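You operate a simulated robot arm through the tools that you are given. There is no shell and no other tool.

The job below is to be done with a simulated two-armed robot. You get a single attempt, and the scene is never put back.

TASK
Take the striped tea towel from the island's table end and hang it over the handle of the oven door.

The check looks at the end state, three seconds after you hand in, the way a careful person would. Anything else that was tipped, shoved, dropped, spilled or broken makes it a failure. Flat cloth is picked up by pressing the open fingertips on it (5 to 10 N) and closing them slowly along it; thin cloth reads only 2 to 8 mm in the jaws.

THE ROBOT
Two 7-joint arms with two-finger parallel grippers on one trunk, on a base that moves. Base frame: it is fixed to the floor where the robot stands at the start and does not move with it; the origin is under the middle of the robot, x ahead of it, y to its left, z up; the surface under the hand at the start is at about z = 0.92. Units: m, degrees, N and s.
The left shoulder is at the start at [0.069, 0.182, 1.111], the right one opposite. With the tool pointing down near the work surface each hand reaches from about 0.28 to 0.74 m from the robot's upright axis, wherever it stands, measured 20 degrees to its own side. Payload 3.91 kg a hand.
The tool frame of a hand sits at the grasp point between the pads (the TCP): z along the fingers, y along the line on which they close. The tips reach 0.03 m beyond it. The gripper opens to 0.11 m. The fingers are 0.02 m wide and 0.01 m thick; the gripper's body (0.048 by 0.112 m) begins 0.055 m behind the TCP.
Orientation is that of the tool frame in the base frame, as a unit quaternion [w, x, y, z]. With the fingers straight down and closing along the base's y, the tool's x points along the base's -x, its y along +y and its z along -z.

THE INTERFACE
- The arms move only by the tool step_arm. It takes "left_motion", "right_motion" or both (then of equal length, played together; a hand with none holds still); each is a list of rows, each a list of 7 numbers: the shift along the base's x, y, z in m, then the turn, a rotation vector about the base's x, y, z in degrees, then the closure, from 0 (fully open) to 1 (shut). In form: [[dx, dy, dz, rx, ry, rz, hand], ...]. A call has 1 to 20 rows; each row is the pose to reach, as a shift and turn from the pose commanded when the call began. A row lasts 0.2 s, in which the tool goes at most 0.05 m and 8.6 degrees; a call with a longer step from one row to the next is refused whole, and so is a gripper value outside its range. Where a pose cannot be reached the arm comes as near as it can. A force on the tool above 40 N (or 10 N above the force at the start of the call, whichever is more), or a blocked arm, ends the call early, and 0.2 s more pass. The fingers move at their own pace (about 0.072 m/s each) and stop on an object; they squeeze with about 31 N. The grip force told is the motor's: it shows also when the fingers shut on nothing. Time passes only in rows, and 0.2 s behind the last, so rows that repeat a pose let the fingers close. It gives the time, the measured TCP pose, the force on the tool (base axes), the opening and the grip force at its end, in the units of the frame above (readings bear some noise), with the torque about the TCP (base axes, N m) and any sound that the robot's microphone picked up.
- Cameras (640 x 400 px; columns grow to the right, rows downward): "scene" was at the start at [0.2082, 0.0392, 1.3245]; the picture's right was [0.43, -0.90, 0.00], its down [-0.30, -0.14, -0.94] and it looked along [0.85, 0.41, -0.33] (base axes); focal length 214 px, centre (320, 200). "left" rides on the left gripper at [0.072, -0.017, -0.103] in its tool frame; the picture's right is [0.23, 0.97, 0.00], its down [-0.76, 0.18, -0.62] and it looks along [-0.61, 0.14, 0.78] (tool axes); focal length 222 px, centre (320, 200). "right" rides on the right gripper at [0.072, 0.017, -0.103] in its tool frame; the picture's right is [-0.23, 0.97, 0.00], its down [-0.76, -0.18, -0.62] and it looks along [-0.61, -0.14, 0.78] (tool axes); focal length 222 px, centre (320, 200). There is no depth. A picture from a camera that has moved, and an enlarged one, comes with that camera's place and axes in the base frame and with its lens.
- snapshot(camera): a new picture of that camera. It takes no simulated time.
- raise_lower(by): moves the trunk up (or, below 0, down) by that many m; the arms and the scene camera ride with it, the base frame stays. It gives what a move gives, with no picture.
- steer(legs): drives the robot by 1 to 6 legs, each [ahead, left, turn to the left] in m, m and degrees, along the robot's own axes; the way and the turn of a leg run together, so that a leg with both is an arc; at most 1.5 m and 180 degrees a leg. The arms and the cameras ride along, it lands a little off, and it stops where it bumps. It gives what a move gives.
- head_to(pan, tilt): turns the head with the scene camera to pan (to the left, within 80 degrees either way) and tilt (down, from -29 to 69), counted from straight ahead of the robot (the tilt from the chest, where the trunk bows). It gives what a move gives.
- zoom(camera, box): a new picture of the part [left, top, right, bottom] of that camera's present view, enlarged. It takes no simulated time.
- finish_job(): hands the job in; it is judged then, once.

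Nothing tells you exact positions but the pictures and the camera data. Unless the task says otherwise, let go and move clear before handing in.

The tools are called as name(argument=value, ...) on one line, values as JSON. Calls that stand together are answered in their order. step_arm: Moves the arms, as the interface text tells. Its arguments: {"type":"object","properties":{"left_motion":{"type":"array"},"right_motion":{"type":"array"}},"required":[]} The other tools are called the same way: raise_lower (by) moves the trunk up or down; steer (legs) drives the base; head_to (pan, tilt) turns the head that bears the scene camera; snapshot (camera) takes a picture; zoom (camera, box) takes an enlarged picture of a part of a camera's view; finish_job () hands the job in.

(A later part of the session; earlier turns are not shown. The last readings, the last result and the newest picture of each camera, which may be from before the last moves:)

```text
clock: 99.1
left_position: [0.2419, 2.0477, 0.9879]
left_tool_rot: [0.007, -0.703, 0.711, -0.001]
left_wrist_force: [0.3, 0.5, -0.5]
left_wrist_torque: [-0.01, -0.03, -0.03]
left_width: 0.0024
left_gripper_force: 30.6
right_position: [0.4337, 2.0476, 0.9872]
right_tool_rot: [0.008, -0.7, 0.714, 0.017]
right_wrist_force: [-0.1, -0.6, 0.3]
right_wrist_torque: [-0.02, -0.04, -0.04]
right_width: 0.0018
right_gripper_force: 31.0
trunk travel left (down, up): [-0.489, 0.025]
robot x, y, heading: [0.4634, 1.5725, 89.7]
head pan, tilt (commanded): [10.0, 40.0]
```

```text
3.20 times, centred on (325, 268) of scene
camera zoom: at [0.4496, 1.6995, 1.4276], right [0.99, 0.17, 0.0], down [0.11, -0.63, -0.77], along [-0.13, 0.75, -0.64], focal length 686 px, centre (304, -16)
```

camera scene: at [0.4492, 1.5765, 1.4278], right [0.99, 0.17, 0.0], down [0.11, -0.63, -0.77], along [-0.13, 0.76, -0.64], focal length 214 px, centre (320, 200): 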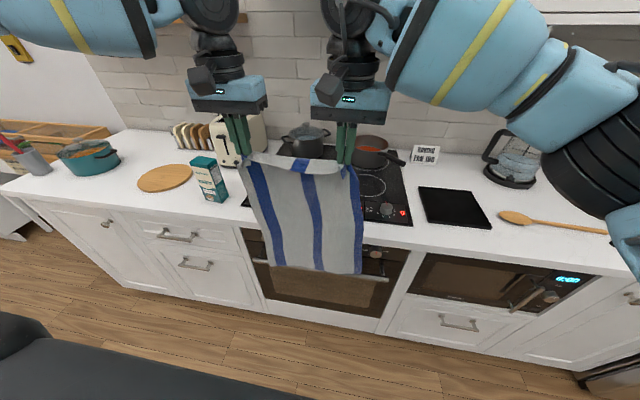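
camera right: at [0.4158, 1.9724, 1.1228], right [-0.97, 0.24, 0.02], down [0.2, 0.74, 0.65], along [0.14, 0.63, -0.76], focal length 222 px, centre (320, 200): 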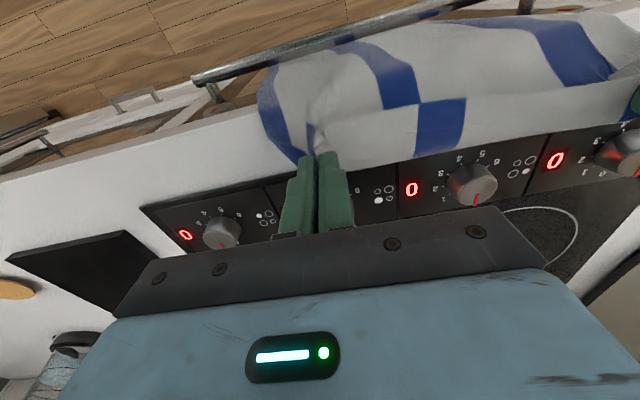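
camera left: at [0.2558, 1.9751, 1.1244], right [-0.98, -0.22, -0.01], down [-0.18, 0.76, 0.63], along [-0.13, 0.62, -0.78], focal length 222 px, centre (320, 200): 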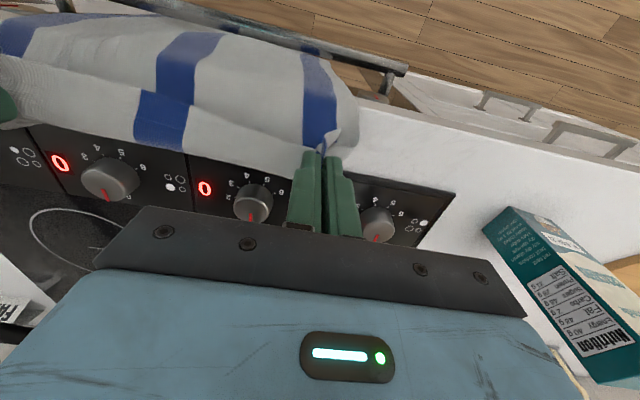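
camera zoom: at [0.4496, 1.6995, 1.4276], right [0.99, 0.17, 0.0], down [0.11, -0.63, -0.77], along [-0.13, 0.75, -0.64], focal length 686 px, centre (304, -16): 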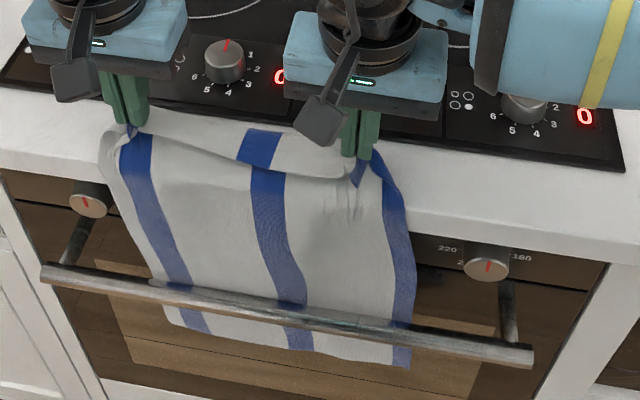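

The lower edge is at z ≈ 0.59, about 0.17 m below the bar's top on the far side. Now I'll bring both hands back toward me and down in an arc, staying within the towel's free length so the rear half isn't pulled out.

step_arm(left_motion=[[0, -0.02, 0, 0, 0, 0, 1.0], [0, -0.045, -0.003, 0, 0, 0, 1.0], [0, -0.07, -0.01, 0, 0, 0, 1.0], [0, -0.095, -0.02, 0, 0, 0, 1.0], [0, -0.115, -0.035, 0, 0, 0, 1.0], [0, -0.13, -0.055, 0, 0, 0, 1.0], [0, -0.13, -0.055, 0, 0, 0, 1.0]], right_motion=[[0, -0.02, 0, 0, 0, 0, 1.0], [0, -0.045, -0.003, 0, 0, 0, 1.0], [0, -0.07, -0.01, 0, 0, 0, 1.0], [0, -0.095, -0.02, 0, 0, 0, 1.0], [0, -0.115, -0.035, 0, 0, 0, 1.0], [0, -0.13, -0.055, 0, 0, 0, 1.0], [0, -0.13, -0.055, 0, 0, 0, 1.0]])

zoom(camera="scene", box=[200, 200, 440, 350])

snapshot(camera="left")

snapshot(camera="right")

```text
clock: 100.7
left_position: [0.2404, 1.9185, 0.9325]
left_tool_rot: [0.009, -0.703, 0.711, -0.001]
left_wrist_force: [-0.3, 0.4, -0.1]
left_wrist_torque: [-0.04, -0.04, -0.05]
left_width: 0.0021
left_gripper_force: 31.1
right_position: [0.4342, 1.9172, 0.9312]
right_tool_rot: [0.007, -0.7, 0.714, 0.017]
right_wrist_force: [-0.6, 0.8, -0.5]
right_wrist_torque: [0.0, 0.0, -0.05]
right_width: 0.0018
right_gripper_force: 31.0
trunk travel left (down, up): [-0.489, 0.025]
robot x, y, heading: [0.4667, 1.5737, 90.1]
head pan, tilt (commanded): [10.0, 40.0]
```

```text
2.67 times, centred on (320, 275) of scene
camera zoom: at [0.4497, 1.6994, 1.4276], right [0.99, 0.17, 0.0], down [0.11, -0.63, -0.77], along [-0.13, 0.75, -0.64], focal length 572 px, centre (320, 0)
```

zoom: 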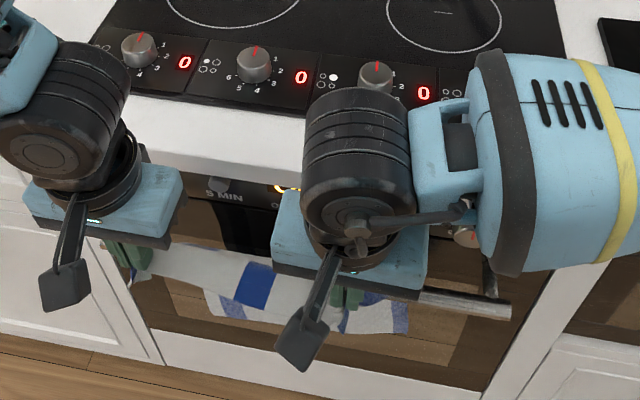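

```text
taken
camera left: at [0.2561, 1.845, 1.0341], right [-0.98, -0.22, -0.01], down [-0.18, 0.76, 0.63], along [-0.12, 0.62, -0.78], focal length 222 px, centre (320, 200)
```

left: 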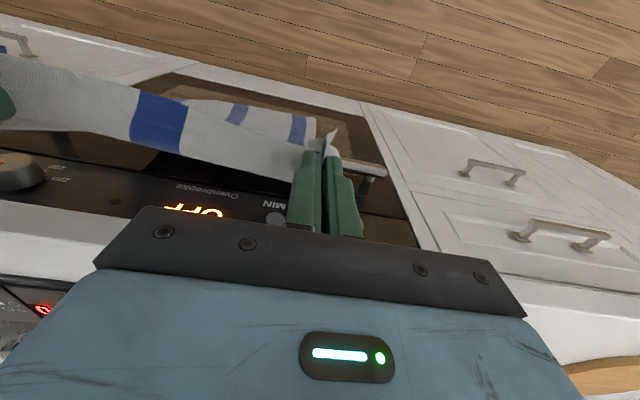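

```text
taken
camera right: at [0.4171, 1.8416, 1.0324], right [-0.97, 0.24, 0.02], down [0.2, 0.74, 0.65], along [0.14, 0.63, -0.76], focal length 222 px, centre (320, 200)
```

right: 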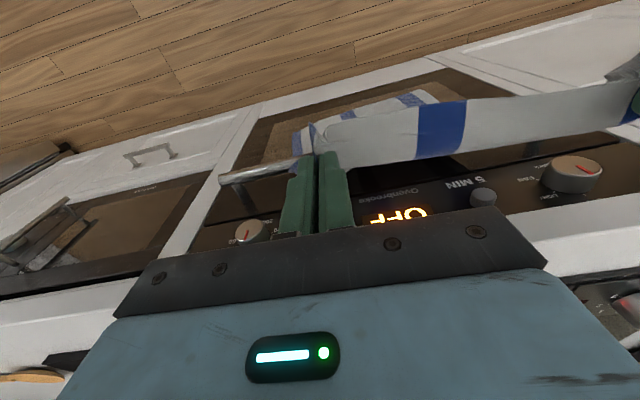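

The hands are now in front of the bar at (y ≈ 1.918, z ≈ 0.932). I'll zoom to check that the towel still runs over and behind the bar.

zoom(camera="right", box=[200, 60, 440, 210])

zoom(camera="left", box=[160, 70, 400, 220])

zoom(camera="scene", box=[235, 270, 395, 370])

```text
2.67 times, centred on (320, 135) of right
camera zoom: at [0.4171, 1.8416, 1.0324], right [-0.97, 0.24, 0.02], down [0.2, 0.74, 0.65], along [0.14, 0.63, -0.76], focal length 592 px, centre (320, 373)
```

zoom: 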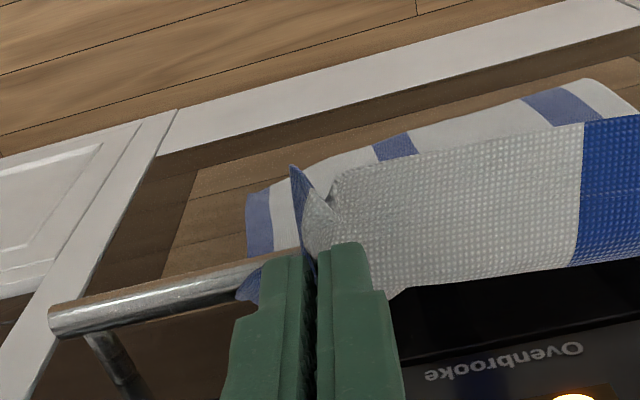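

```text
2.67 times, centred on (280, 145) of left
camera zoom: at [0.2561, 1.845, 1.0341], right [-0.98, -0.22, -0.01], down [-0.18, 0.76, 0.63], along [-0.12, 0.62, -0.78], focal length 592 px, centre (427, 347)
```

zoom: 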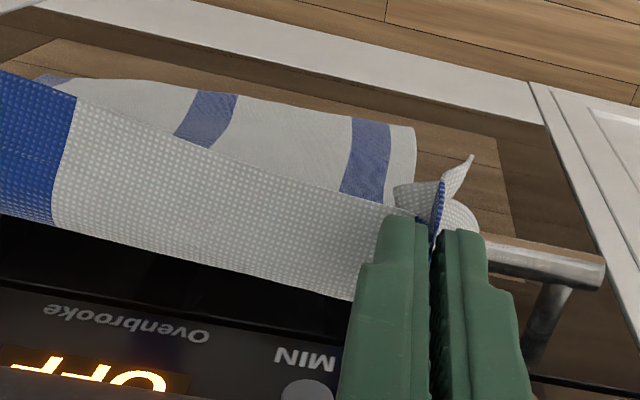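

```text
4.00 times, centred on (315, 320) of scene
camera zoom: at [0.4497, 1.6994, 1.4276], right [0.99, 0.17, 0.0], down [0.11, -0.63, -0.77], along [-0.13, 0.75, -0.64], focal length 858 px, centre (340, -280)
```

zoom: 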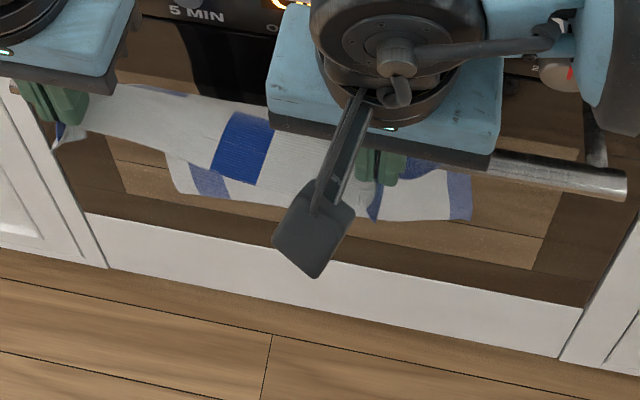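

The towel runs from the hands over the bar, with its striped rear half hanging behind and below it. Before lowering further I'll check the arms' clearance to the counter.

head_to(pan=-35, tilt=45)

snapshot(camera="scene")

head_to(pan=45, tilt=45)

snapshot(camera="scene")

```text
clock: 101.9
left_position: [0.241, 1.9186, 0.9318]
left_tool_rot: [0.008, -0.703, 0.711, -0.001]
left_wrist_force: [-0.5, -0.5, -0.5]
left_wrist_torque: [-0.02, 0.03, -0.02]
left_width: 0.0025
left_gripper_force: 31.0
right_position: [0.4341, 1.918, 0.9306]
right_tool_rot: [0.008, -0.7, 0.713, 0.017]
right_wrist_force: [0.0, 0.8, 0.7]
right_wrist_torque: [-0.02, 0.01, -0.01]
right_width: 0.002
right_gripper_force: 30.5
trunk travel left (down, up): [-0.489, 0.025]
robot x, y, heading: [0.4646, 1.5702, 89.6]
head pan, tilt (commanded): [-35.0, 45.0]
```

```text
taken
camera scene: at [0.5109, 1.6822, 1.4203], right [0.82, -0.58, 0.0], down [-0.41, -0.58, -0.71], along [0.41, 0.58, -0.71], focal length 214 px, centre (320, 200)
```

scene: 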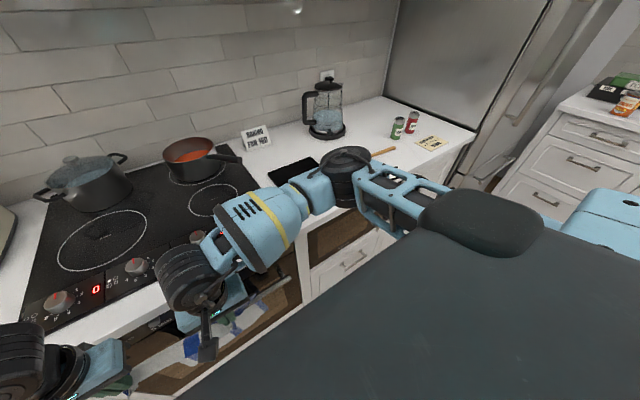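

```text
clock: 103.4
left_position: [0.2396, 1.9193, 0.9318]
left_tool_rot: [0.007, -0.703, 0.711, 0.0]
left_wrist_force: [0.9, 0.3, -0.8]
left_wrist_torque: [-0.01, 0.01, 0.02]
left_width: 0.0025
left_gripper_force: 31.1
right_position: [0.4333, 1.9167, 0.9308]
right_tool_rot: [0.007, -0.7, 0.714, 0.017]
right_wrist_force: [-0.2, 0.2, 0.1]
right_wrist_torque: [0.01, 0.0, -0.04]
right_width: 0.0022
right_gripper_force: 31.0
trunk travel left (down, up): [-0.489, 0.025]
robot x, y, heading: [0.4633, 1.5738, 89.6]
head pan, tilt (commanded): [45.0, 45.0]
```

```text
taken
camera scene: at [0.4068, 1.6735, 1.4203], right [0.71, 0.7, 0.0], down [0.5, -0.5, -0.71], along [-0.5, 0.5, -0.71], focal length 214 px, centre (320, 200)
```

scene: 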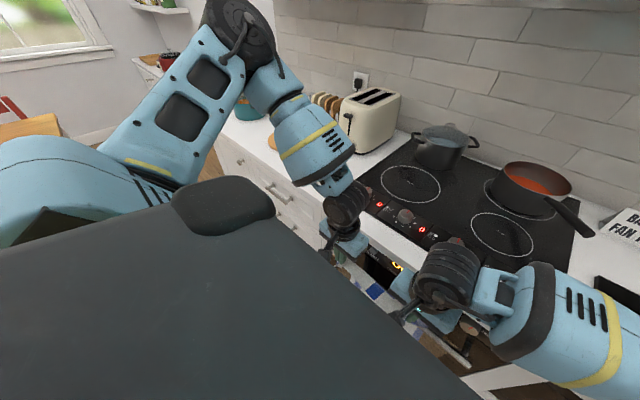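

There's enough clearance: the right elbow is about 1.15 m high and the left arm is well above the counter. I'll lower both hands another 10 cm in front of the bar, drifting back slightly.

step_arm(left_motion=[[0, -0.008, -0.02, 0, 0, 0, 1.0], [0, -0.014, -0.04, 0, 0, 0, 1.0], [0, -0.018, -0.06, 0, 0, 0, 1.0], [0, -0.02, -0.08, 0, 0, 0, 1.0], [0, -0.02, -0.1, 0, 0, 0, 1.0], [0, -0.02, -0.1, 0, 0, 0, 1.0]], right_motion=[[0, -0.008, -0.02, 0, 0, 0, 1.0], [0, -0.014, -0.04, 0, 0, 0, 1.0], [0, -0.018, -0.06, 0, 0, 0, 1.0], [0, -0.02, -0.08, 0, 0, 0, 1.0], [0, -0.02, -0.1, 0, 0, 0, 1.0], [0, -0.02, -0.1, 0, 0, 0, 1.0]])

snapshot(camera="left")

snapshot(camera="right")

```text
clock: 104.8
left_position: [0.2398, 1.8975, 0.8328]
left_tool_rot: [0.009, -0.704, 0.711, 0.0]
left_wrist_force: [0.4, -0.2, 0.8]
left_wrist_torque: [0.0, -0.01, -0.03]
left_width: 0.0024
left_gripper_force: 30.7
right_position: [0.4332, 1.8971, 0.8299]
right_tool_rot: [0.008, -0.7, 0.714, 0.018]
right_wrist_force: [-0.5, 0.7, 0.0]
right_wrist_torque: [-0.02, 0.0, -0.02]
right_width: 0.0018
right_gripper_force: 31.5
trunk travel left (down, up): [-0.489, 0.025]
robot x, y, heading: [0.463, 1.5702, 89.7]
head pan, tilt (commanded): [45.0, 45.0]
```

```text
taken
camera left: at [0.256, 1.8245, 0.9351], right [-0.98, -0.22, -0.01], down [-0.18, 0.76, 0.63], along [-0.13, 0.62, -0.78], focal length 222 px, centre (320, 200)
```

left: 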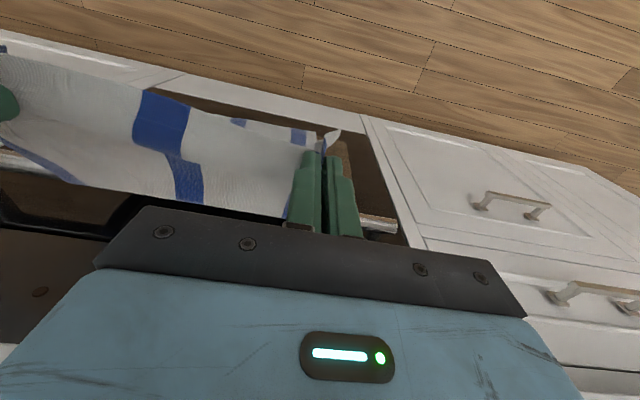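

```text
taken
camera right: at [0.4165, 1.8214, 0.9316], right [-0.97, 0.24, 0.02], down [0.2, 0.74, 0.65], along [0.14, 0.63, -0.76], focal length 222 px, centre (320, 200)
```

right: 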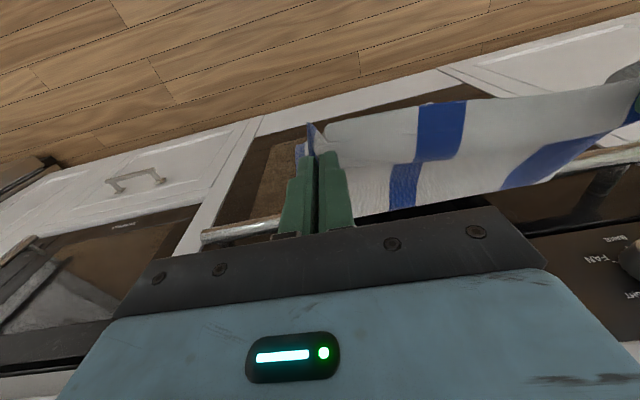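

The towel now lies over the bar with both halves down, the stripes running over its top. I'll lower another 8 cm so that the front half is nearly hanging before I let go.

step_arm(left_motion=[[0, 0, -0.02, 0, 0, 0, 1.0], [0, 0.0, -0.04, 0, 0, 0, 1.0], [0, 0.0, -0.06, 0, 0, 0, 1.0], [0, 0.0, -0.08, 0, 0, 0, 1.0], [0, 0.0, -0.08, 0, 0, 0, 1.0]], right_motion=[[0, 0, -0.02, 0, 0, 0, 1.0], [0, 0.0, -0.04, 0, 0, 0, 1.0], [0, 0.0, -0.06, 0, 0, 0, 1.0], [0, 0.0, -0.08, 0, 0, 0, 1.0], [0, 0.0, -0.08, 0, 0, 0, 1.0]])

snapshot(camera="left")

snapshot(camera="right")

head_to(pan=10, tilt=60)

snapshot(camera="scene")

```text
clock: 106.0
left_position: [0.2121, 1.8964, 0.8105]
left_tool_rot: [0.014, -0.703, 0.711, -0.005]
left_wrist_force: [34.3, -1.2, -9.2]
left_wrist_torque: [-0.09, -1.05, -0.27]
left_width: 0.0025
left_gripper_force: 31.1
left hand out of reach, approached as far as the arm can: row 1, 2, 3, 4, 5
right_position: [0.4296, 1.898, 0.7544]
right_tool_rot: [0.002, -0.701, 0.713, 0.023]
right_wrist_force: [-35.2, 1.4, 10.4]
right_wrist_torque: [0.0, 1.17, -0.06]
right_width: 0.004
right_gripper_force: 31.2
trunk travel left (down, up): [-0.489, 0.025]
robot x, y, heading: [0.4615, 1.5705, 89.8]
head pan, tilt (commanded): [45.0, 45.0]
```

```text
taken
camera left: at [0.2263, 1.8226, 0.9125], right [-0.98, -0.21, -0.03], down [-0.18, 0.76, 0.63], along [-0.11, 0.62, -0.78], focal length 222 px, centre (320, 200)
```

left: 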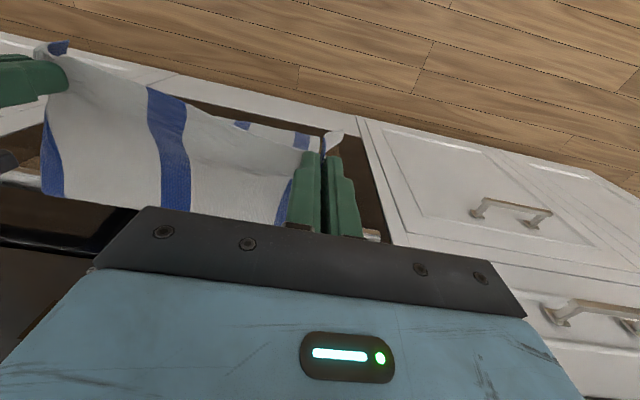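

```text
taken
camera right: at [0.4133, 1.8218, 0.8549], right [-0.97, 0.24, 0.04], down [0.21, 0.74, 0.64], along [0.13, 0.63, -0.76], focal length 222 px, centre (320, 200)
```

right: 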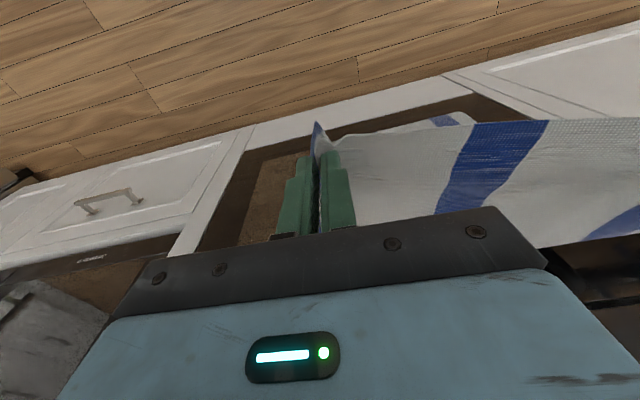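

```text
clock: 107.0
left_position: [0.2114, 1.8971, 0.8102]
left_tool_rot: [0.013, -0.703, 0.711, -0.005]
left_wrist_force: [35.0, -1.9, -9.4]
left_wrist_torque: [-0.14, -1.06, -0.3]
left_width: 0.0029
left_gripper_force: 30.8
right_position: [0.4284, 1.8972, 0.7536]
right_tool_rot: [0.002, -0.701, 0.713, 0.023]
right_wrist_force: [-33.9, 1.2, 10.4]
right_wrist_torque: [0.01, 1.18, -0.07]
right_width: 0.0039
right_gripper_force: 30.9
trunk travel left (down, up): [-0.489, 0.025]
robot x, y, heading: [0.4619, 1.5726, 89.8]
head pan, tilt (commanded): [10.0, 60.0]
```

```text
taken
camera scene: at [0.4526, 1.6814, 1.4009], right [0.99, 0.17, 0.0], down [0.15, -0.85, -0.5], along [-0.09, 0.49, -0.87], focal length 214 px, centre (320, 200)
```

scene: 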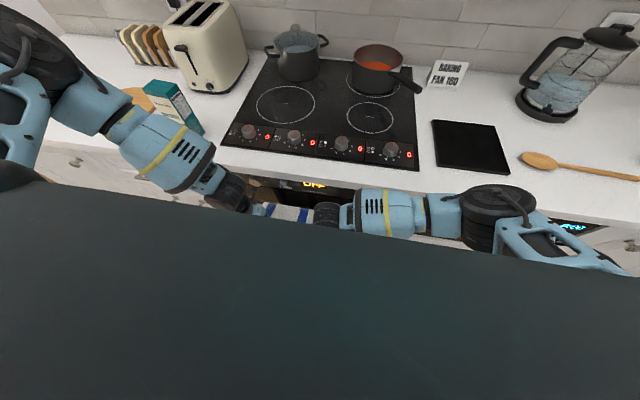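

The left arm reached its lower limit, so the hands pulled the towel sideways against each other (35 N). I'll return both to their previous level positions to release that tension.

step_arm(left_motion=[[0.008, 0, 0.006, 0, 0, 0, 1.0], [0.016, 0, 0.012, 0, 0, 0, 1.0], [0.024, 0, 0.018, 0, 0, 0, 1.0], [0.028, 0, 0.022, 0, 0, 0, 1.0], [0.028, 0, 0.022, 0, 0, 0, 1.0]], right_motion=[[-0.008, 0, 0.02, 0, 0, 0, 1.0], [-0.008, 0, 0.04, 0, 0, 0, 1.0], [-0.006, 0, 0.06, 0, 0, 0, 1.0], [-0.003, 0, 0.078, 0, 0, 0, 1.0], [-0.003, 0, 0.078, 0, 0, 0, 1.0]])

zoom(camera="left", box=[0, 30, 400, 280])

zoom(camera="right", box=[200, 30, 600, 280])

```text
clock: 108.2
left_position: [0.2345, 1.8967, 0.8321]
left_tool_rot: [0.008, -0.703, 0.711, -0.001]
left_wrist_force: [-0.6, 0.1, 0.1]
left_wrist_torque: [0.01, 0.0, -0.02]
left_width: 0.002
left_gripper_force: 31.1
right_position: [0.4313, 1.8973, 0.8292]
right_tool_rot: [0.008, -0.7, 0.714, 0.017]
right_wrist_force: [0.5, -1.0, -0.6]
right_wrist_torque: [0.02, -0.02, 0.03]
right_width: 0.0019
right_gripper_force: 31.2
trunk travel left (down, up): [-0.489, 0.025]
robot x, y, heading: [0.4621, 1.5729, 89.9]
head pan, tilt (commanded): [10.0, 60.0]
```

```text
1.60 times, centred on (200, 155) of left
camera zoom: at [0.2515, 1.8223, 0.9339], right [-0.98, -0.22, -0.01], down [-0.18, 0.76, 0.63], along [-0.13, 0.62, -0.78], focal length 355 px, centre (512, 272)
```

zoom: 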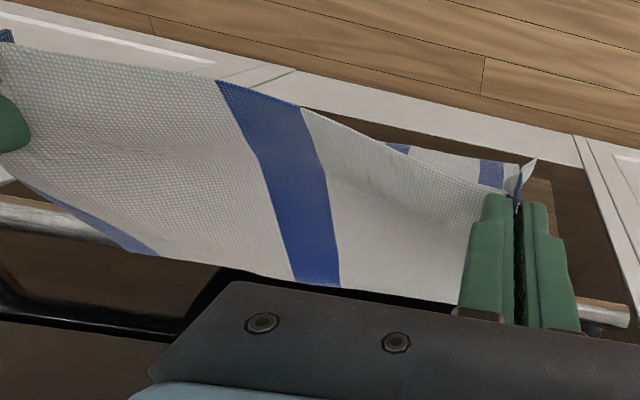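

```text
1.60 times, centred on (400, 155) of right
camera zoom: at [0.4132, 1.8221, 0.9306], right [-0.97, 0.25, 0.02], down [0.2, 0.74, 0.65], along [0.14, 0.63, -0.76], focal length 355 px, centre (192, 272)
```

zoom: 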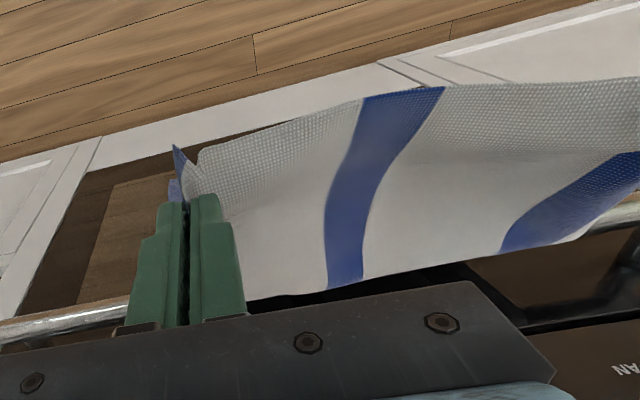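

The towel is over the bar, but the rear half has slid down as I added slack, so letting go now could drop it behind. I'll draw it forward by backing the base about 9.5 cm, so that the front length (fingertips to bar) becomes about 0.2 m, roughly half of it.

steer(legs=[[-0.095, 0, 0]])

snapshot(camera="left")

snapshot(camera="right")

head_to(pan=10, tilt=45)

snapshot(camera="scene")

```text
clock: 109.3
left_position: [0.2354, 1.8006, 0.8321]
left_tool_rot: [0.009, -0.703, 0.712, -0.001]
left_wrist_force: [-0.1, -0.2, 0.1]
left_wrist_torque: [0.0, 0.0, 0.0]
left_width: 0.0024
left_gripper_force: 31.0
right_position: [0.4292, 1.8032, 0.8309]
right_tool_rot: [0.007, -0.7, 0.714, 0.017]
right_wrist_force: [-0.8, -0.1, -0.4]
right_wrist_torque: [0.03, -0.01, 0.0]
right_width: 0.002
right_gripper_force: 30.5
trunk travel left (down, up): [-0.489, 0.025]
robot x, y, heading: [0.4633, 1.4806, 89.9]
head pan, tilt (commanded): [10.0, 60.0]
```

```text
taken
camera left: at [0.2515, 1.7276, 0.934], right [-0.98, -0.22, -0.01], down [-0.18, 0.76, 0.63], along [-0.12, 0.62, -0.78], focal length 222 px, centre (320, 200)
```

left: 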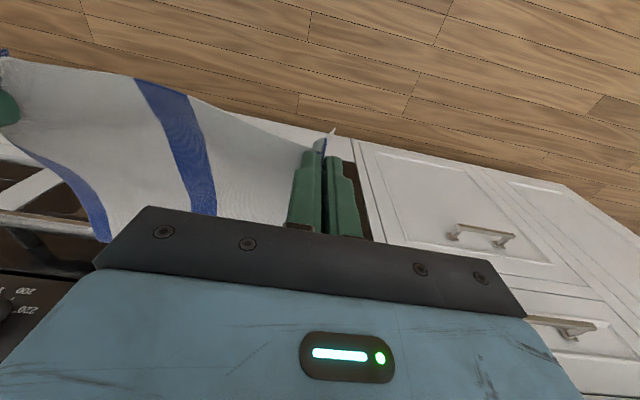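

```text
taken
camera right: at [0.4127, 1.7273, 0.9308], right [-0.97, 0.25, 0.02], down [0.2, 0.74, 0.65], along [0.14, 0.63, -0.76], focal length 222 px, centre (320, 200)
```

right: 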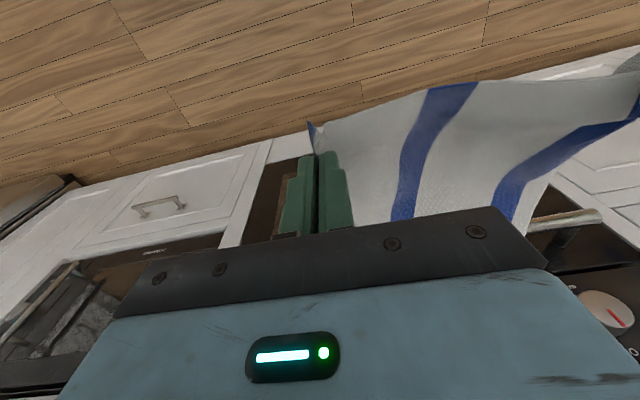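

```text
clock: 110.1
left_position: [0.2353, 1.8018, 0.8323]
left_tool_rot: [0.009, -0.703, 0.711, 0.0]
left_wrist_force: [0.1, 0.6, -1.0]
left_wrist_torque: [0.02, 0.0, -0.02]
left_width: 0.0022
left_gripper_force: 31.7
right_position: [0.4302, 1.8033, 0.8283]
right_tool_rot: [0.007, -0.7, 0.714, 0.017]
right_wrist_force: [-0.2, 0.3, -0.5]
right_wrist_torque: [0.01, 0.01, -0.04]
right_width: 0.0019
right_gripper_force: 30.7
trunk travel left (down, up): [-0.489, 0.025]
robot x, y, heading: [0.46, 1.4768, 89.7]
head pan, tilt (commanded): [10.0, 45.0]
```

```text
taken
camera scene: at [0.45, 1.6014, 1.4202], right [0.99, 0.17, 0.0], down [0.12, -0.7, -0.71], along [-0.12, 0.7, -0.71], focal length 214 px, centre (320, 200)
```

scene: 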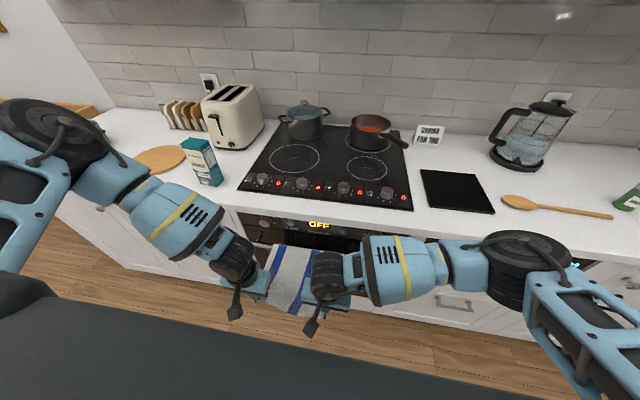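

The hands are now at y ≈ 1.802 with the front half stretched between fingertips and bar. I'll zoom to check the drape at the bar.

zoom(camera="scene", box=[225, 215, 385, 315])

zoom(camera="left", box=[0, 60, 240, 210])

zoom(camera="right", box=[400, 70, 640, 220])

```text
4.00 times, centred on (305, 265) of scene
camera zoom: at [0.45, 1.6014, 1.4202], right [0.99, 0.17, 0.0], down [0.12, -0.7, -0.71], along [-0.12, 0.7, -0.71], focal length 858 px, centre (380, -60)
```

zoom: 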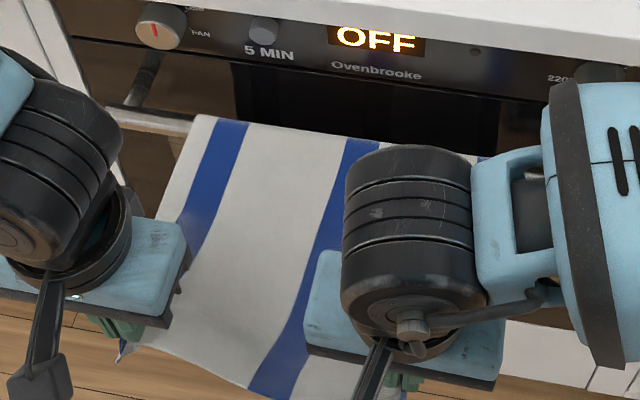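

```text
2.67 times, centred on (120, 135) of left
camera zoom: at [0.2515, 1.7279, 0.9339], right [-0.98, -0.22, -0.01], down [-0.18, 0.76, 0.63], along [-0.12, 0.62, -0.78], focal length 592 px, centre (853, 373)
```

zoom: 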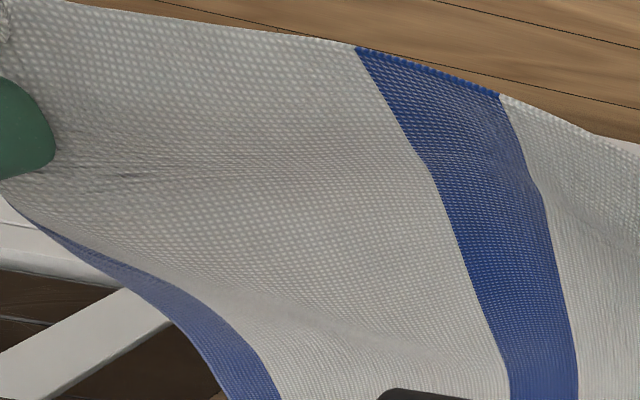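

```text
2.67 times, centred on (520, 145) of right
camera zoom: at [0.4127, 1.7276, 0.9307], right [-0.97, 0.25, 0.02], down [0.2, 0.74, 0.65], along [0.14, 0.63, -0.76], focal length 592 px, centre (-213, 347)
```

zoom: 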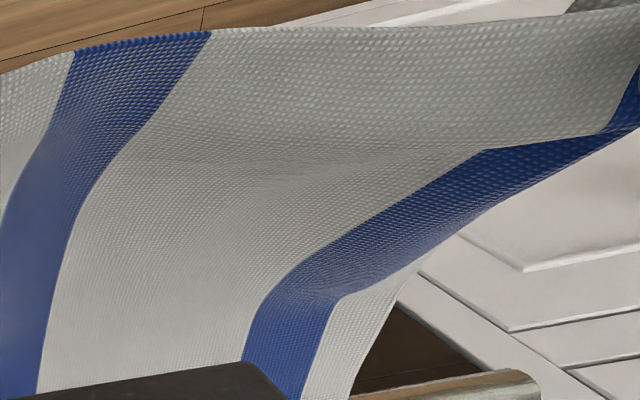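

The front half now drapes from the bar to the hands, and the bar shows behind it at the top. To release it gently, I want the hands lower; the left arm reaches lower when further extended, so I'll alternate moving the hands forward and the base backward.

step_arm(left_motion=[[0, 0.02, 0, 0, 0, 0, 1.0], [0, 0.04, 0, 0, 0, 0, 1.0], [0, 0.06, 0, 0, 0, 0, 1.0]], right_motion=[[0, 0.02, 0, 0, 0, 0, 1.0], [0, 0.04, 0, 0, 0, 0, 1.0], [0, 0.06, 0, 0, 0, 0, 1.0]])

steer(legs=[[-0.06, 0, 0]])

step_arm(left_motion=[[0, 0.02, 0, 0, 0, 0, 1.0], [0, 0.04, 0, 0, 0, 0, 1.0], [0, 0.06, 0, 0, 0, 0, 1.0]], right_motion=[[0, 0.02, 0, 0, 0, 0, 1.0], [0, 0.04, 0, 0, 0, 0, 1.0], [0, 0.06, 0, 0, 0, 0, 1.0]])

steer(legs=[[-0.06, 0, 0]])

```text
clock: 110.9
left_position: [0.2324, 1.8603, 0.8357]
left_tool_rot: [0.008, -0.703, 0.711, -0.001]
left_wrist_force: [0.9, 0.1, -0.1]
left_wrist_torque: [-0.02, 0.02, -0.04]
left_width: 0.0025
left_gripper_force: 31.4
left hand out of reach, approached as far as the arm can: row 3
right_position: [0.4304, 1.8631, 0.8303]
right_tool_rot: [0.008, -0.701, 0.713, 0.017]
right_wrist_force: [-0.2, 0.3, -1.0]
right_wrist_torque: [0.0, 0.02, 0.01]
right_width: 0.002
right_gripper_force: 31.3
trunk travel left (down, up): [-0.489, 0.025]
robot x, y, heading: [0.4639, 1.4799, 89.8]
head pan, tilt (commanded): [10.0, 45.0]
```

```text
clock: 111.9
left_position: [0.2338, 1.8009, 0.8363]
left_tool_rot: [0.009, -0.704, 0.71, 0.0]
left_wrist_force: [0.2, 0.2, 0.0]
left_wrist_torque: [0.02, 0.01, 0.01]
left_width: 0.0023
left_gripper_force: 31.6
right_position: [0.4291, 1.8028, 0.8304]
right_tool_rot: [0.008, -0.7, 0.714, 0.018]
right_wrist_force: [-0.1, -0.4, 1.0]
right_wrist_torque: [0.04, -0.04, -0.03]
right_width: 0.0018
right_gripper_force: 30.8
trunk travel left (down, up): [-0.489, 0.025]
robot x, y, heading: [0.4618, 1.4205, 89.8]
head pan, tilt (commanded): [10.0, 45.0]
```

```text
clock: 112.7
left_position: [0.2228, 1.855, 0.8496]
left_tool_rot: [0.009, -0.703, 0.712, 0.0]
left_wrist_force: [3.7, 0.8, -0.3]
left_wrist_torque: [0.0, -0.1, -0.01]
left_width: 0.0025
left_gripper_force: 30.9
left hand out of reach, approached as far as the arm can: row 1, 2, 3
right_position: [0.4298, 1.8655, 0.8291]
right_tool_rot: [0.007, -0.701, 0.713, 0.018]
right_wrist_force: [-3.9, 0.3, -0.1]
right_wrist_torque: [-0.02, 0.1, -0.02]
right_width: 0.0019
right_gripper_force: 30.8
trunk travel left (down, up): [-0.489, 0.025]
robot x, y, heading: [0.4647, 1.4149, 89.7]
head pan, tilt (commanded): [10.0, 45.0]
```

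```text
clock: 113.6
left_position: [0.2215, 1.7928, 0.8497]
left_tool_rot: [0.008, -0.703, 0.711, 0.0]
left_wrist_force: [4.5, -0.3, -0.6]
left_wrist_torque: [0.05, -0.15, -0.02]
left_width: 0.0022
left_gripper_force: 31.4
right_position: [0.43, 1.8029, 0.8308]
right_tool_rot: [0.008, -0.7, 0.713, 0.018]
right_wrist_force: [-5.6, 0.0, 0.2]
right_wrist_torque: [-0.02, 0.15, -0.05]
right_width: 0.0019
right_gripper_force: 30.8
trunk travel left (down, up): [-0.489, 0.025]
robot x, y, heading: [0.4631, 1.3634, 89.8]
head pan, tilt (commanded): [10.0, 45.0]
```

The left arm can't go lower that way, but lowering the trunk should carry both hands straight down. First I'll even out the hands and remove the slight sideways pull, then test a small trunk drop.

step_arm(right_motion=[[-0.006, -0.004, 0.008, 0, 0, 0, 1.0], [-0.012, -0.008, 0.016, 0, 0, 0, 1.0], [-0.014, -0.009, 0.018, 0, 0, 0, 1.0], [-0.014, -0.009, 0.018, 0, 0, 0, 1.0]])

raise_lower(by=-0.02)

```text
clock: 114.6
left_position: [0.2213, 1.7938, 0.85]
left_tool_rot: [0.009, -0.704, 0.711, -0.001]
left_wrist_force: [0.5, -0.3, 0.6]
left_wrist_torque: [0.01, -0.01, -0.03]
left_width: 0.0021
left_gripper_force: 30.9
right_position: [0.4173, 1.7958, 0.8489]
right_tool_rot: [0.007, -0.7, 0.714, 0.017]
right_wrist_force: [0.0, 0.1, 0.5]
right_wrist_torque: [-0.02, -0.03, -0.04]
right_width: 0.0019
right_gripper_force: 30.9
trunk travel left (down, up): [-0.489, 0.025]
robot x, y, heading: [0.4622, 1.3588, 89.8]
head pan, tilt (commanded): [10.0, 45.0]
```

```text
clock: 115.3
left_position: [0.2221, 1.7947, 0.8296]
left_tool_rot: [0.009, -0.703, 0.711, -0.001]
left_wrist_force: [0.0, 0.8, 0.3]
left_wrist_torque: [0.02, 0.01, -0.02]
left_width: 0.0023
left_gripper_force: 30.9
right_position: [0.4161, 1.7944, 0.8288]
right_tool_rot: [0.008, -0.7, 0.714, 0.017]
right_wrist_force: [0.3, -0.8, -0.3]
right_wrist_torque: [0.0, 0.02, -0.01]
right_width: 0.0018
right_gripper_force: 30.6
trunk travel left (down, up): [-0.469, 0.045]
robot x, y, heading: [0.4622, 1.3577, 89.7]
head pan, tilt (commanded): [10.0, 45.0]
```

The trunk move carries both hands straight down exactly as wanted. I'll continue: lower 6 cm, edge ahead 5 cm to keep the towel from being pulled further, then check.

raise_lower(by=-0.06)

steer(legs=[[0.05, 0, 0]])

snapshot(camera="left")

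snapshot(camera="right")

snapshot(camera="scene")

```text
clock: 116.3
left_position: [0.2215, 1.7958, 0.7703]
left_tool_rot: [0.009, -0.703, 0.711, 0.001]
left_wrist_force: [-0.5, -0.3, 1.0]
left_wrist_torque: [-0.01, 0.01, -0.01]
left_width: 0.0023
left_gripper_force: 31.4
right_position: [0.4151, 1.7952, 0.7687]
right_tool_rot: [0.008, -0.7, 0.714, 0.018]
right_wrist_force: [-0.2, -0.6, -0.2]
right_wrist_torque: [-0.01, 0.03, -0.03]
right_width: 0.0016
right_gripper_force: 30.8
trunk travel left (down, up): [-0.409, 0.105]
robot x, y, heading: [0.4622, 1.3552, 89.8]
head pan, tilt (commanded): [10.0, 45.0]
```

```text
clock: 117.2
left_position: [0.2227, 1.8453, 0.7681]
left_tool_rot: [0.009, -0.703, 0.711, -0.001]
left_wrist_force: [1.1, -0.3, -0.2]
left_wrist_torque: [-0.03, 0.01, -0.01]
left_width: 0.0022
left_gripper_force: 30.7
right_position: [0.4159, 1.845, 0.7668]
right_tool_rot: [0.008, -0.7, 0.714, 0.017]
right_wrist_force: [0.5, 0.6, 0.4]
right_wrist_torque: [-0.01, -0.03, -0.01]
right_width: 0.002
right_gripper_force: 31.1
trunk travel left (down, up): [-0.409, 0.105]
robot x, y, heading: [0.4619, 1.4085, 89.7]
head pan, tilt (commanded): [10.0, 45.0]
```

```text
taken
camera left: at [0.2371, 1.7706, 0.8708], right [-0.98, -0.22, -0.02], down [-0.18, 0.76, 0.63], along [-0.12, 0.62, -0.78], focal length 222 px, centre (320, 200)
```

left: 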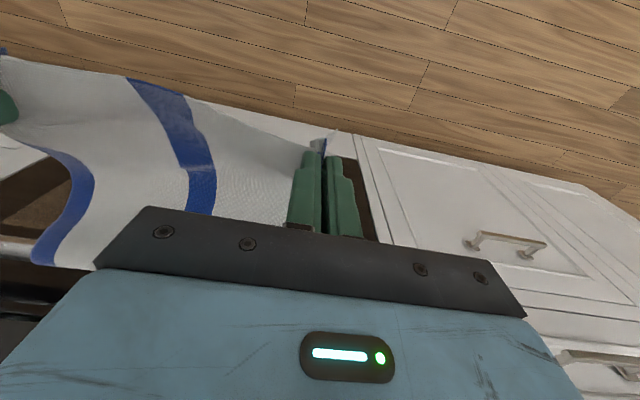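

```text
taken
camera right: at [0.3984, 1.7696, 0.8687], right [-0.97, 0.24, 0.02], down [0.2, 0.74, 0.65], along [0.14, 0.63, -0.76], focal length 222 px, centre (320, 200)
```

right: 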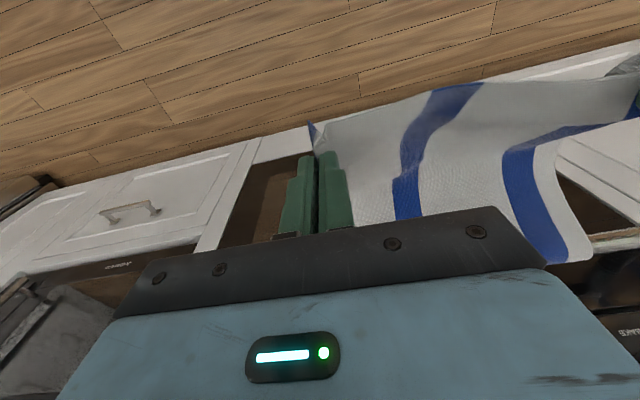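

```text
taken
camera scene: at [0.4498, 1.5977, 1.3226], right [0.99, 0.17, 0.0], down [0.12, -0.7, -0.71], along [-0.12, 0.7, -0.71], focal length 214 px, centre (320, 200)
```

scene: 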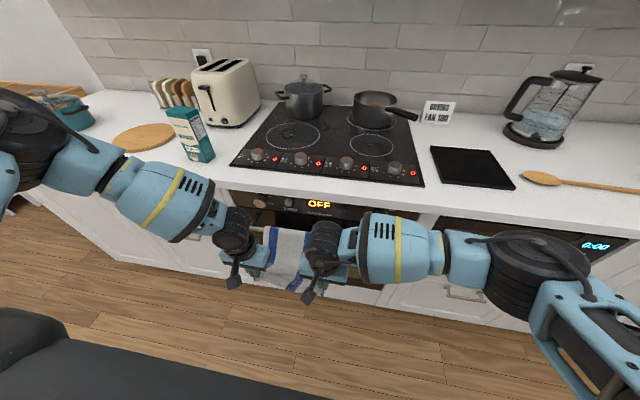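

The front half now sags in front of the bar without the rear slipping. I'll lower another 8 cm, move 3 cm closer, and lower 6 cm more.

raise_lower(by=-0.08)

steer(legs=[[0.03, 0, 0]])

raise_lower(by=-0.05)

snapshot(camera="left")

snapshot(camera="right")

snapshot(camera="scene")

```text
clock: 118.4
left_position: [0.2216, 1.8436, 0.6898]
left_tool_rot: [0.009, -0.703, 0.711, -0.002]
left_wrist_force: [-0.1, -0.2, -0.3]
left_wrist_torque: [0.02, 0.02, 0.0]
left_width: 0.0023
left_gripper_force: 31.5
right_position: [0.4151, 1.8442, 0.6889]
right_tool_rot: [0.009, -0.7, 0.714, 0.017]
right_wrist_force: [-0.3, 0.8, -0.9]
right_wrist_torque: [0.05, 0.01, 0.01]
right_width: 0.0019
right_gripper_force: 30.7
trunk travel left (down, up): [-0.329, 0.185]
robot x, y, heading: [0.4621, 1.4083, 90.0]
head pan, tilt (commanded): [10.0, 45.0]
```

```text
clock: 119.2
left_position: [0.2222, 1.8732, 0.6888]
left_tool_rot: [0.009, -0.704, 0.711, -0.001]
left_wrist_force: [-0.7, -0.3, 0.2]
left_wrist_torque: [0.0, -0.03, -0.03]
left_width: 0.0022
left_gripper_force: 31.0
right_position: [0.4154, 1.8743, 0.6879]
right_tool_rot: [0.007, -0.7, 0.714, 0.017]
right_wrist_force: [-0.7, -0.6, -0.7]
right_wrist_torque: [0.01, 0.01, 0.01]
right_width: 0.0018
right_gripper_force: 31.2
trunk travel left (down, up): [-0.329, 0.185]
robot x, y, heading: [0.4601, 1.4369, 89.7]
head pan, tilt (commanded): [10.0, 45.0]
```

```text
clock: 120.2
left_position: [0.2225, 1.8735, 0.6406]
left_tool_rot: [0.009, -0.704, 0.71, -0.001]
left_wrist_force: [-0.2, -0.4, 0.1]
left_wrist_torque: [0.0, -0.03, 0.01]
left_width: 0.0025
left_gripper_force: 31.1
right_position: [0.4146, 1.8742, 0.6373]
right_tool_rot: [0.009, -0.7, 0.714, 0.018]
right_wrist_force: [0.1, -0.3, -0.1]
right_wrist_torque: [0.0, 0.01, 0.0]
right_width: 0.0021
right_gripper_force: 31.2
trunk travel left (down, up): [-0.279, 0.235]
robot x, y, heading: [0.4612, 1.4371, 90.1]
head pan, tilt (commanded): [10.0, 45.0]
```

```text
taken
camera left: at [0.2371, 1.7992, 0.7413], right [-0.98, -0.22, -0.02], down [-0.18, 0.76, 0.63], along [-0.12, 0.62, -0.78], focal length 222 px, centre (320, 200)
```

left: 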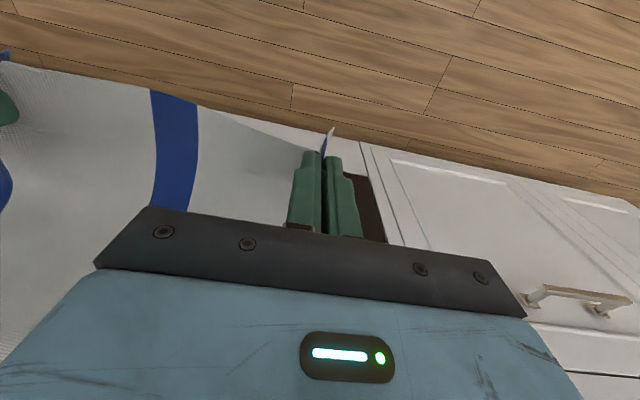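

```text
taken
camera right: at [0.3985, 1.7985, 0.7393], right [-0.97, 0.25, 0.02], down [0.2, 0.73, 0.65], along [0.14, 0.63, -0.76], focal length 222 px, centre (320, 200)
```

right: 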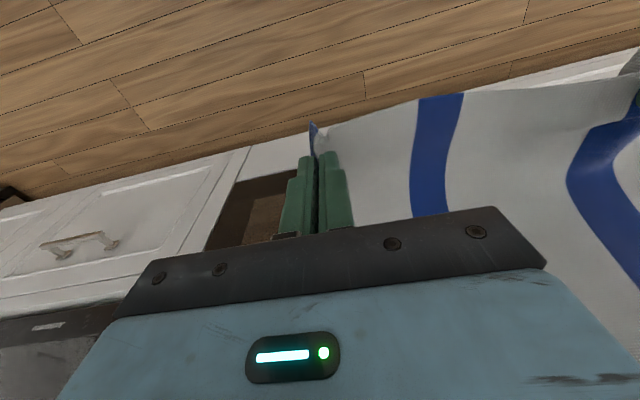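

```text
taken
camera scene: at [0.4501, 1.6668, 1.1867], right [0.99, 0.17, 0.0], down [0.12, -0.7, -0.71], along [-0.12, 0.7, -0.71], focal length 214 px, centre (320, 200)
```

scene: 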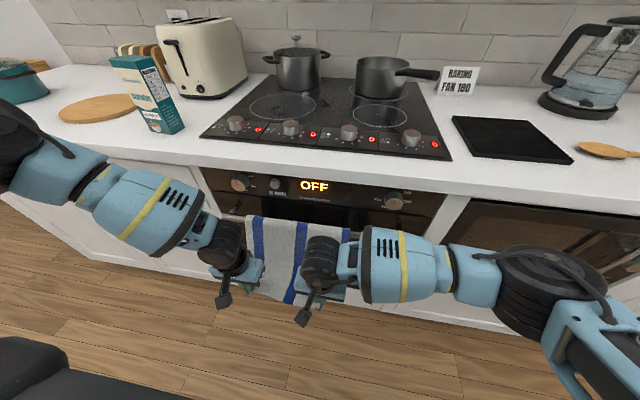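

The towel is visibly draped over the bar with the front hanging down to my hands at z ≈ 0.61. I'll zoom in before letting go.

zoom(camera="scene", box=[200, 180, 400, 305])

head_to(pan=35, tilt=40)

snapshot(camera="scene")

```text
3.20 times, centred on (300, 242) of scene
camera zoom: at [0.4501, 1.6668, 1.1867], right [0.99, 0.17, 0.0], down [0.12, -0.7, -0.71], along [-0.12, 0.7, -0.71], focal length 686 px, centre (384, 64)
```

zoom: 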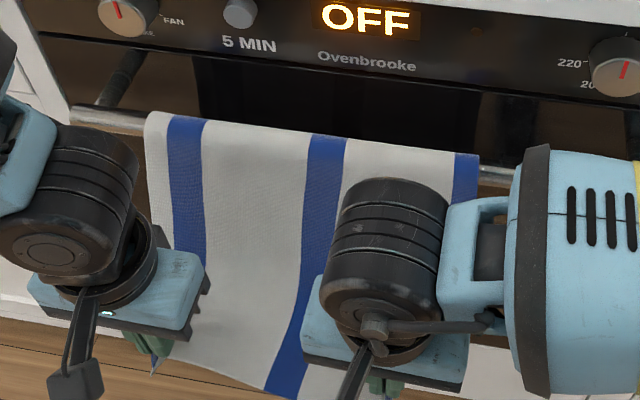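

```text
clock: 121.0
left_position: [0.2205, 1.874, 0.639]
left_tool_rot: [0.009, -0.703, 0.711, -0.001]
left_wrist_force: [1.2, -0.6, 0.3]
left_wrist_torque: [0.0, -0.01, -0.01]
left_width: 0.002
left_gripper_force: 31.3
right_position: [0.4162, 1.8753, 0.6387]
right_tool_rot: [0.007, -0.7, 0.714, 0.017]
right_wrist_force: [0.4, -0.2, 0.2]
right_wrist_torque: [0.0, -0.01, -0.01]
right_width: 0.002
right_gripper_force: 30.6
trunk travel left (down, up): [-0.279, 0.235]
robot x, y, heading: [0.4631, 1.4356, 90.0]
head pan, tilt (commanded): [35.0, 40.0]
```

```text
taken
camera scene: at [0.4154, 1.6567, 1.1939], right [0.82, 0.57, 0.0], down [0.37, -0.53, -0.77], along [-0.44, 0.63, -0.64], focal length 214 px, centre (320, 200)
```

scene: 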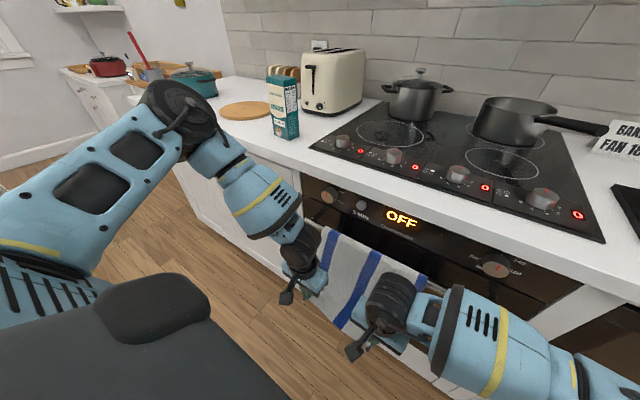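

The towel lies neatly over the bar, about half in front and half behind, with the front hanging to the fingertips. I'll now open both grippers together, slowly.

step_arm(left_motion=[[0, 0, 0, 0, 0, 0, 0.95], [0, 0, 0, 0, 0, 0, 0.9], [0, 0, 0, 0, 0, 0, 0.85], [0, 0, 0, 0, 0, 0, 0.8], [0, 0, 0, 0, 0, 0, 0.75], [0, 0, 0, 0, 0, 0, 0.7], [0, 0, 0, 0, 0, 0, 0.7], [0, 0, 0, 0, 0, 0, 0.7]], right_motion=[[0, 0, 0, 0, 0, 0, 0.95], [0, 0, 0, 0, 0, 0, 0.9], [0, 0, 0, 0, 0, 0, 0.85], [0, 0, 0, 0, 0, 0, 0.8], [0, 0, 0, 0, 0, 0, 0.75], [0, 0, 0, 0, 0, 0, 0.7], [0, 0, 0, 0, 0, 0, 0.7], [0, 0, 0, 0, 0, 0, 0.7]])

snapshot(camera="left")

snapshot(camera="right")

snapshot(camera="scene")

```text
clock: 122.8
left_position: [0.221, 1.8728, 0.6393]
left_tool_rot: [0.009, -0.704, 0.711, -0.001]
left_wrist_force: [-0.2, 0.7, -0.2]
left_wrist_torque: [-0.03, 0.01, 0.01]
left_width: 0.0331
left_gripper_force: 0.0
right_position: [0.4169, 1.8746, 0.6378]
right_tool_rot: [0.008, -0.7, 0.714, 0.017]
right_wrist_force: [-0.4, 0.4, 0.4]
right_wrist_torque: [-0.01, 0.0, -0.01]
right_width: 0.0327
right_gripper_force: 0.0
trunk travel left (down, up): [-0.279, 0.235]
robot x, y, heading: [0.4635, 1.437, 89.9]
head pan, tilt (commanded): [35.0, 40.0]
```

```text
taken
camera left: at [0.2371, 1.7993, 0.7411], right [-0.98, -0.22, -0.02], down [-0.18, 0.76, 0.63], along [-0.12, 0.62, -0.78], focal length 222 px, centre (320, 200)
```

left: 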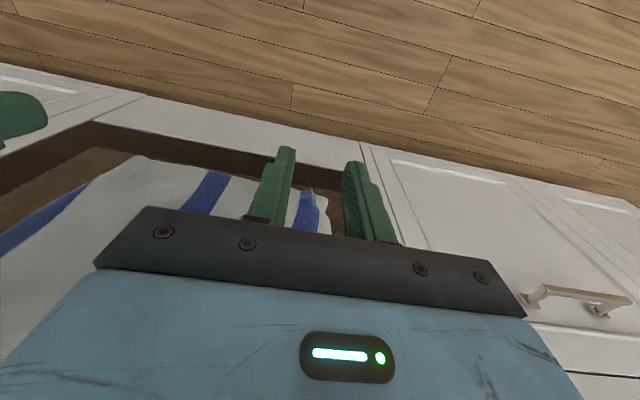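

```text
taken
camera right: at [0.3984, 1.7983, 0.739], right [-0.97, 0.24, 0.02], down [0.2, 0.74, 0.65], along [0.14, 0.63, -0.76], focal length 222 px, centre (320, 200)
```

right: 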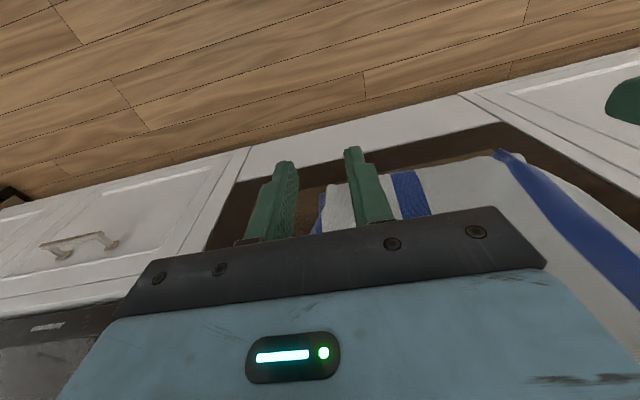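

```text
taken
camera scene: at [0.4154, 1.6566, 1.1939], right [0.82, 0.57, 0.0], down [0.37, -0.53, -0.77], along [-0.44, 0.63, -0.64], focal length 214 px, centre (320, 200)
```

scene: 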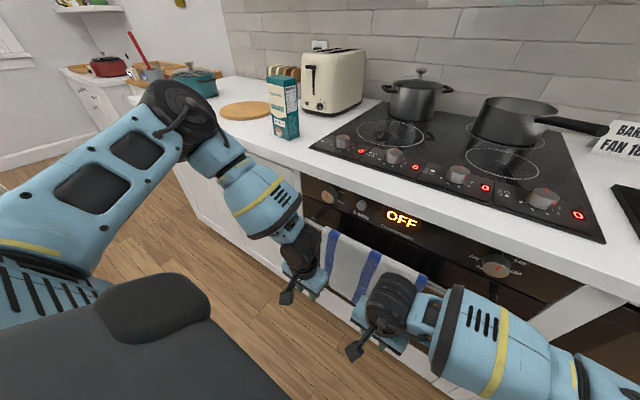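

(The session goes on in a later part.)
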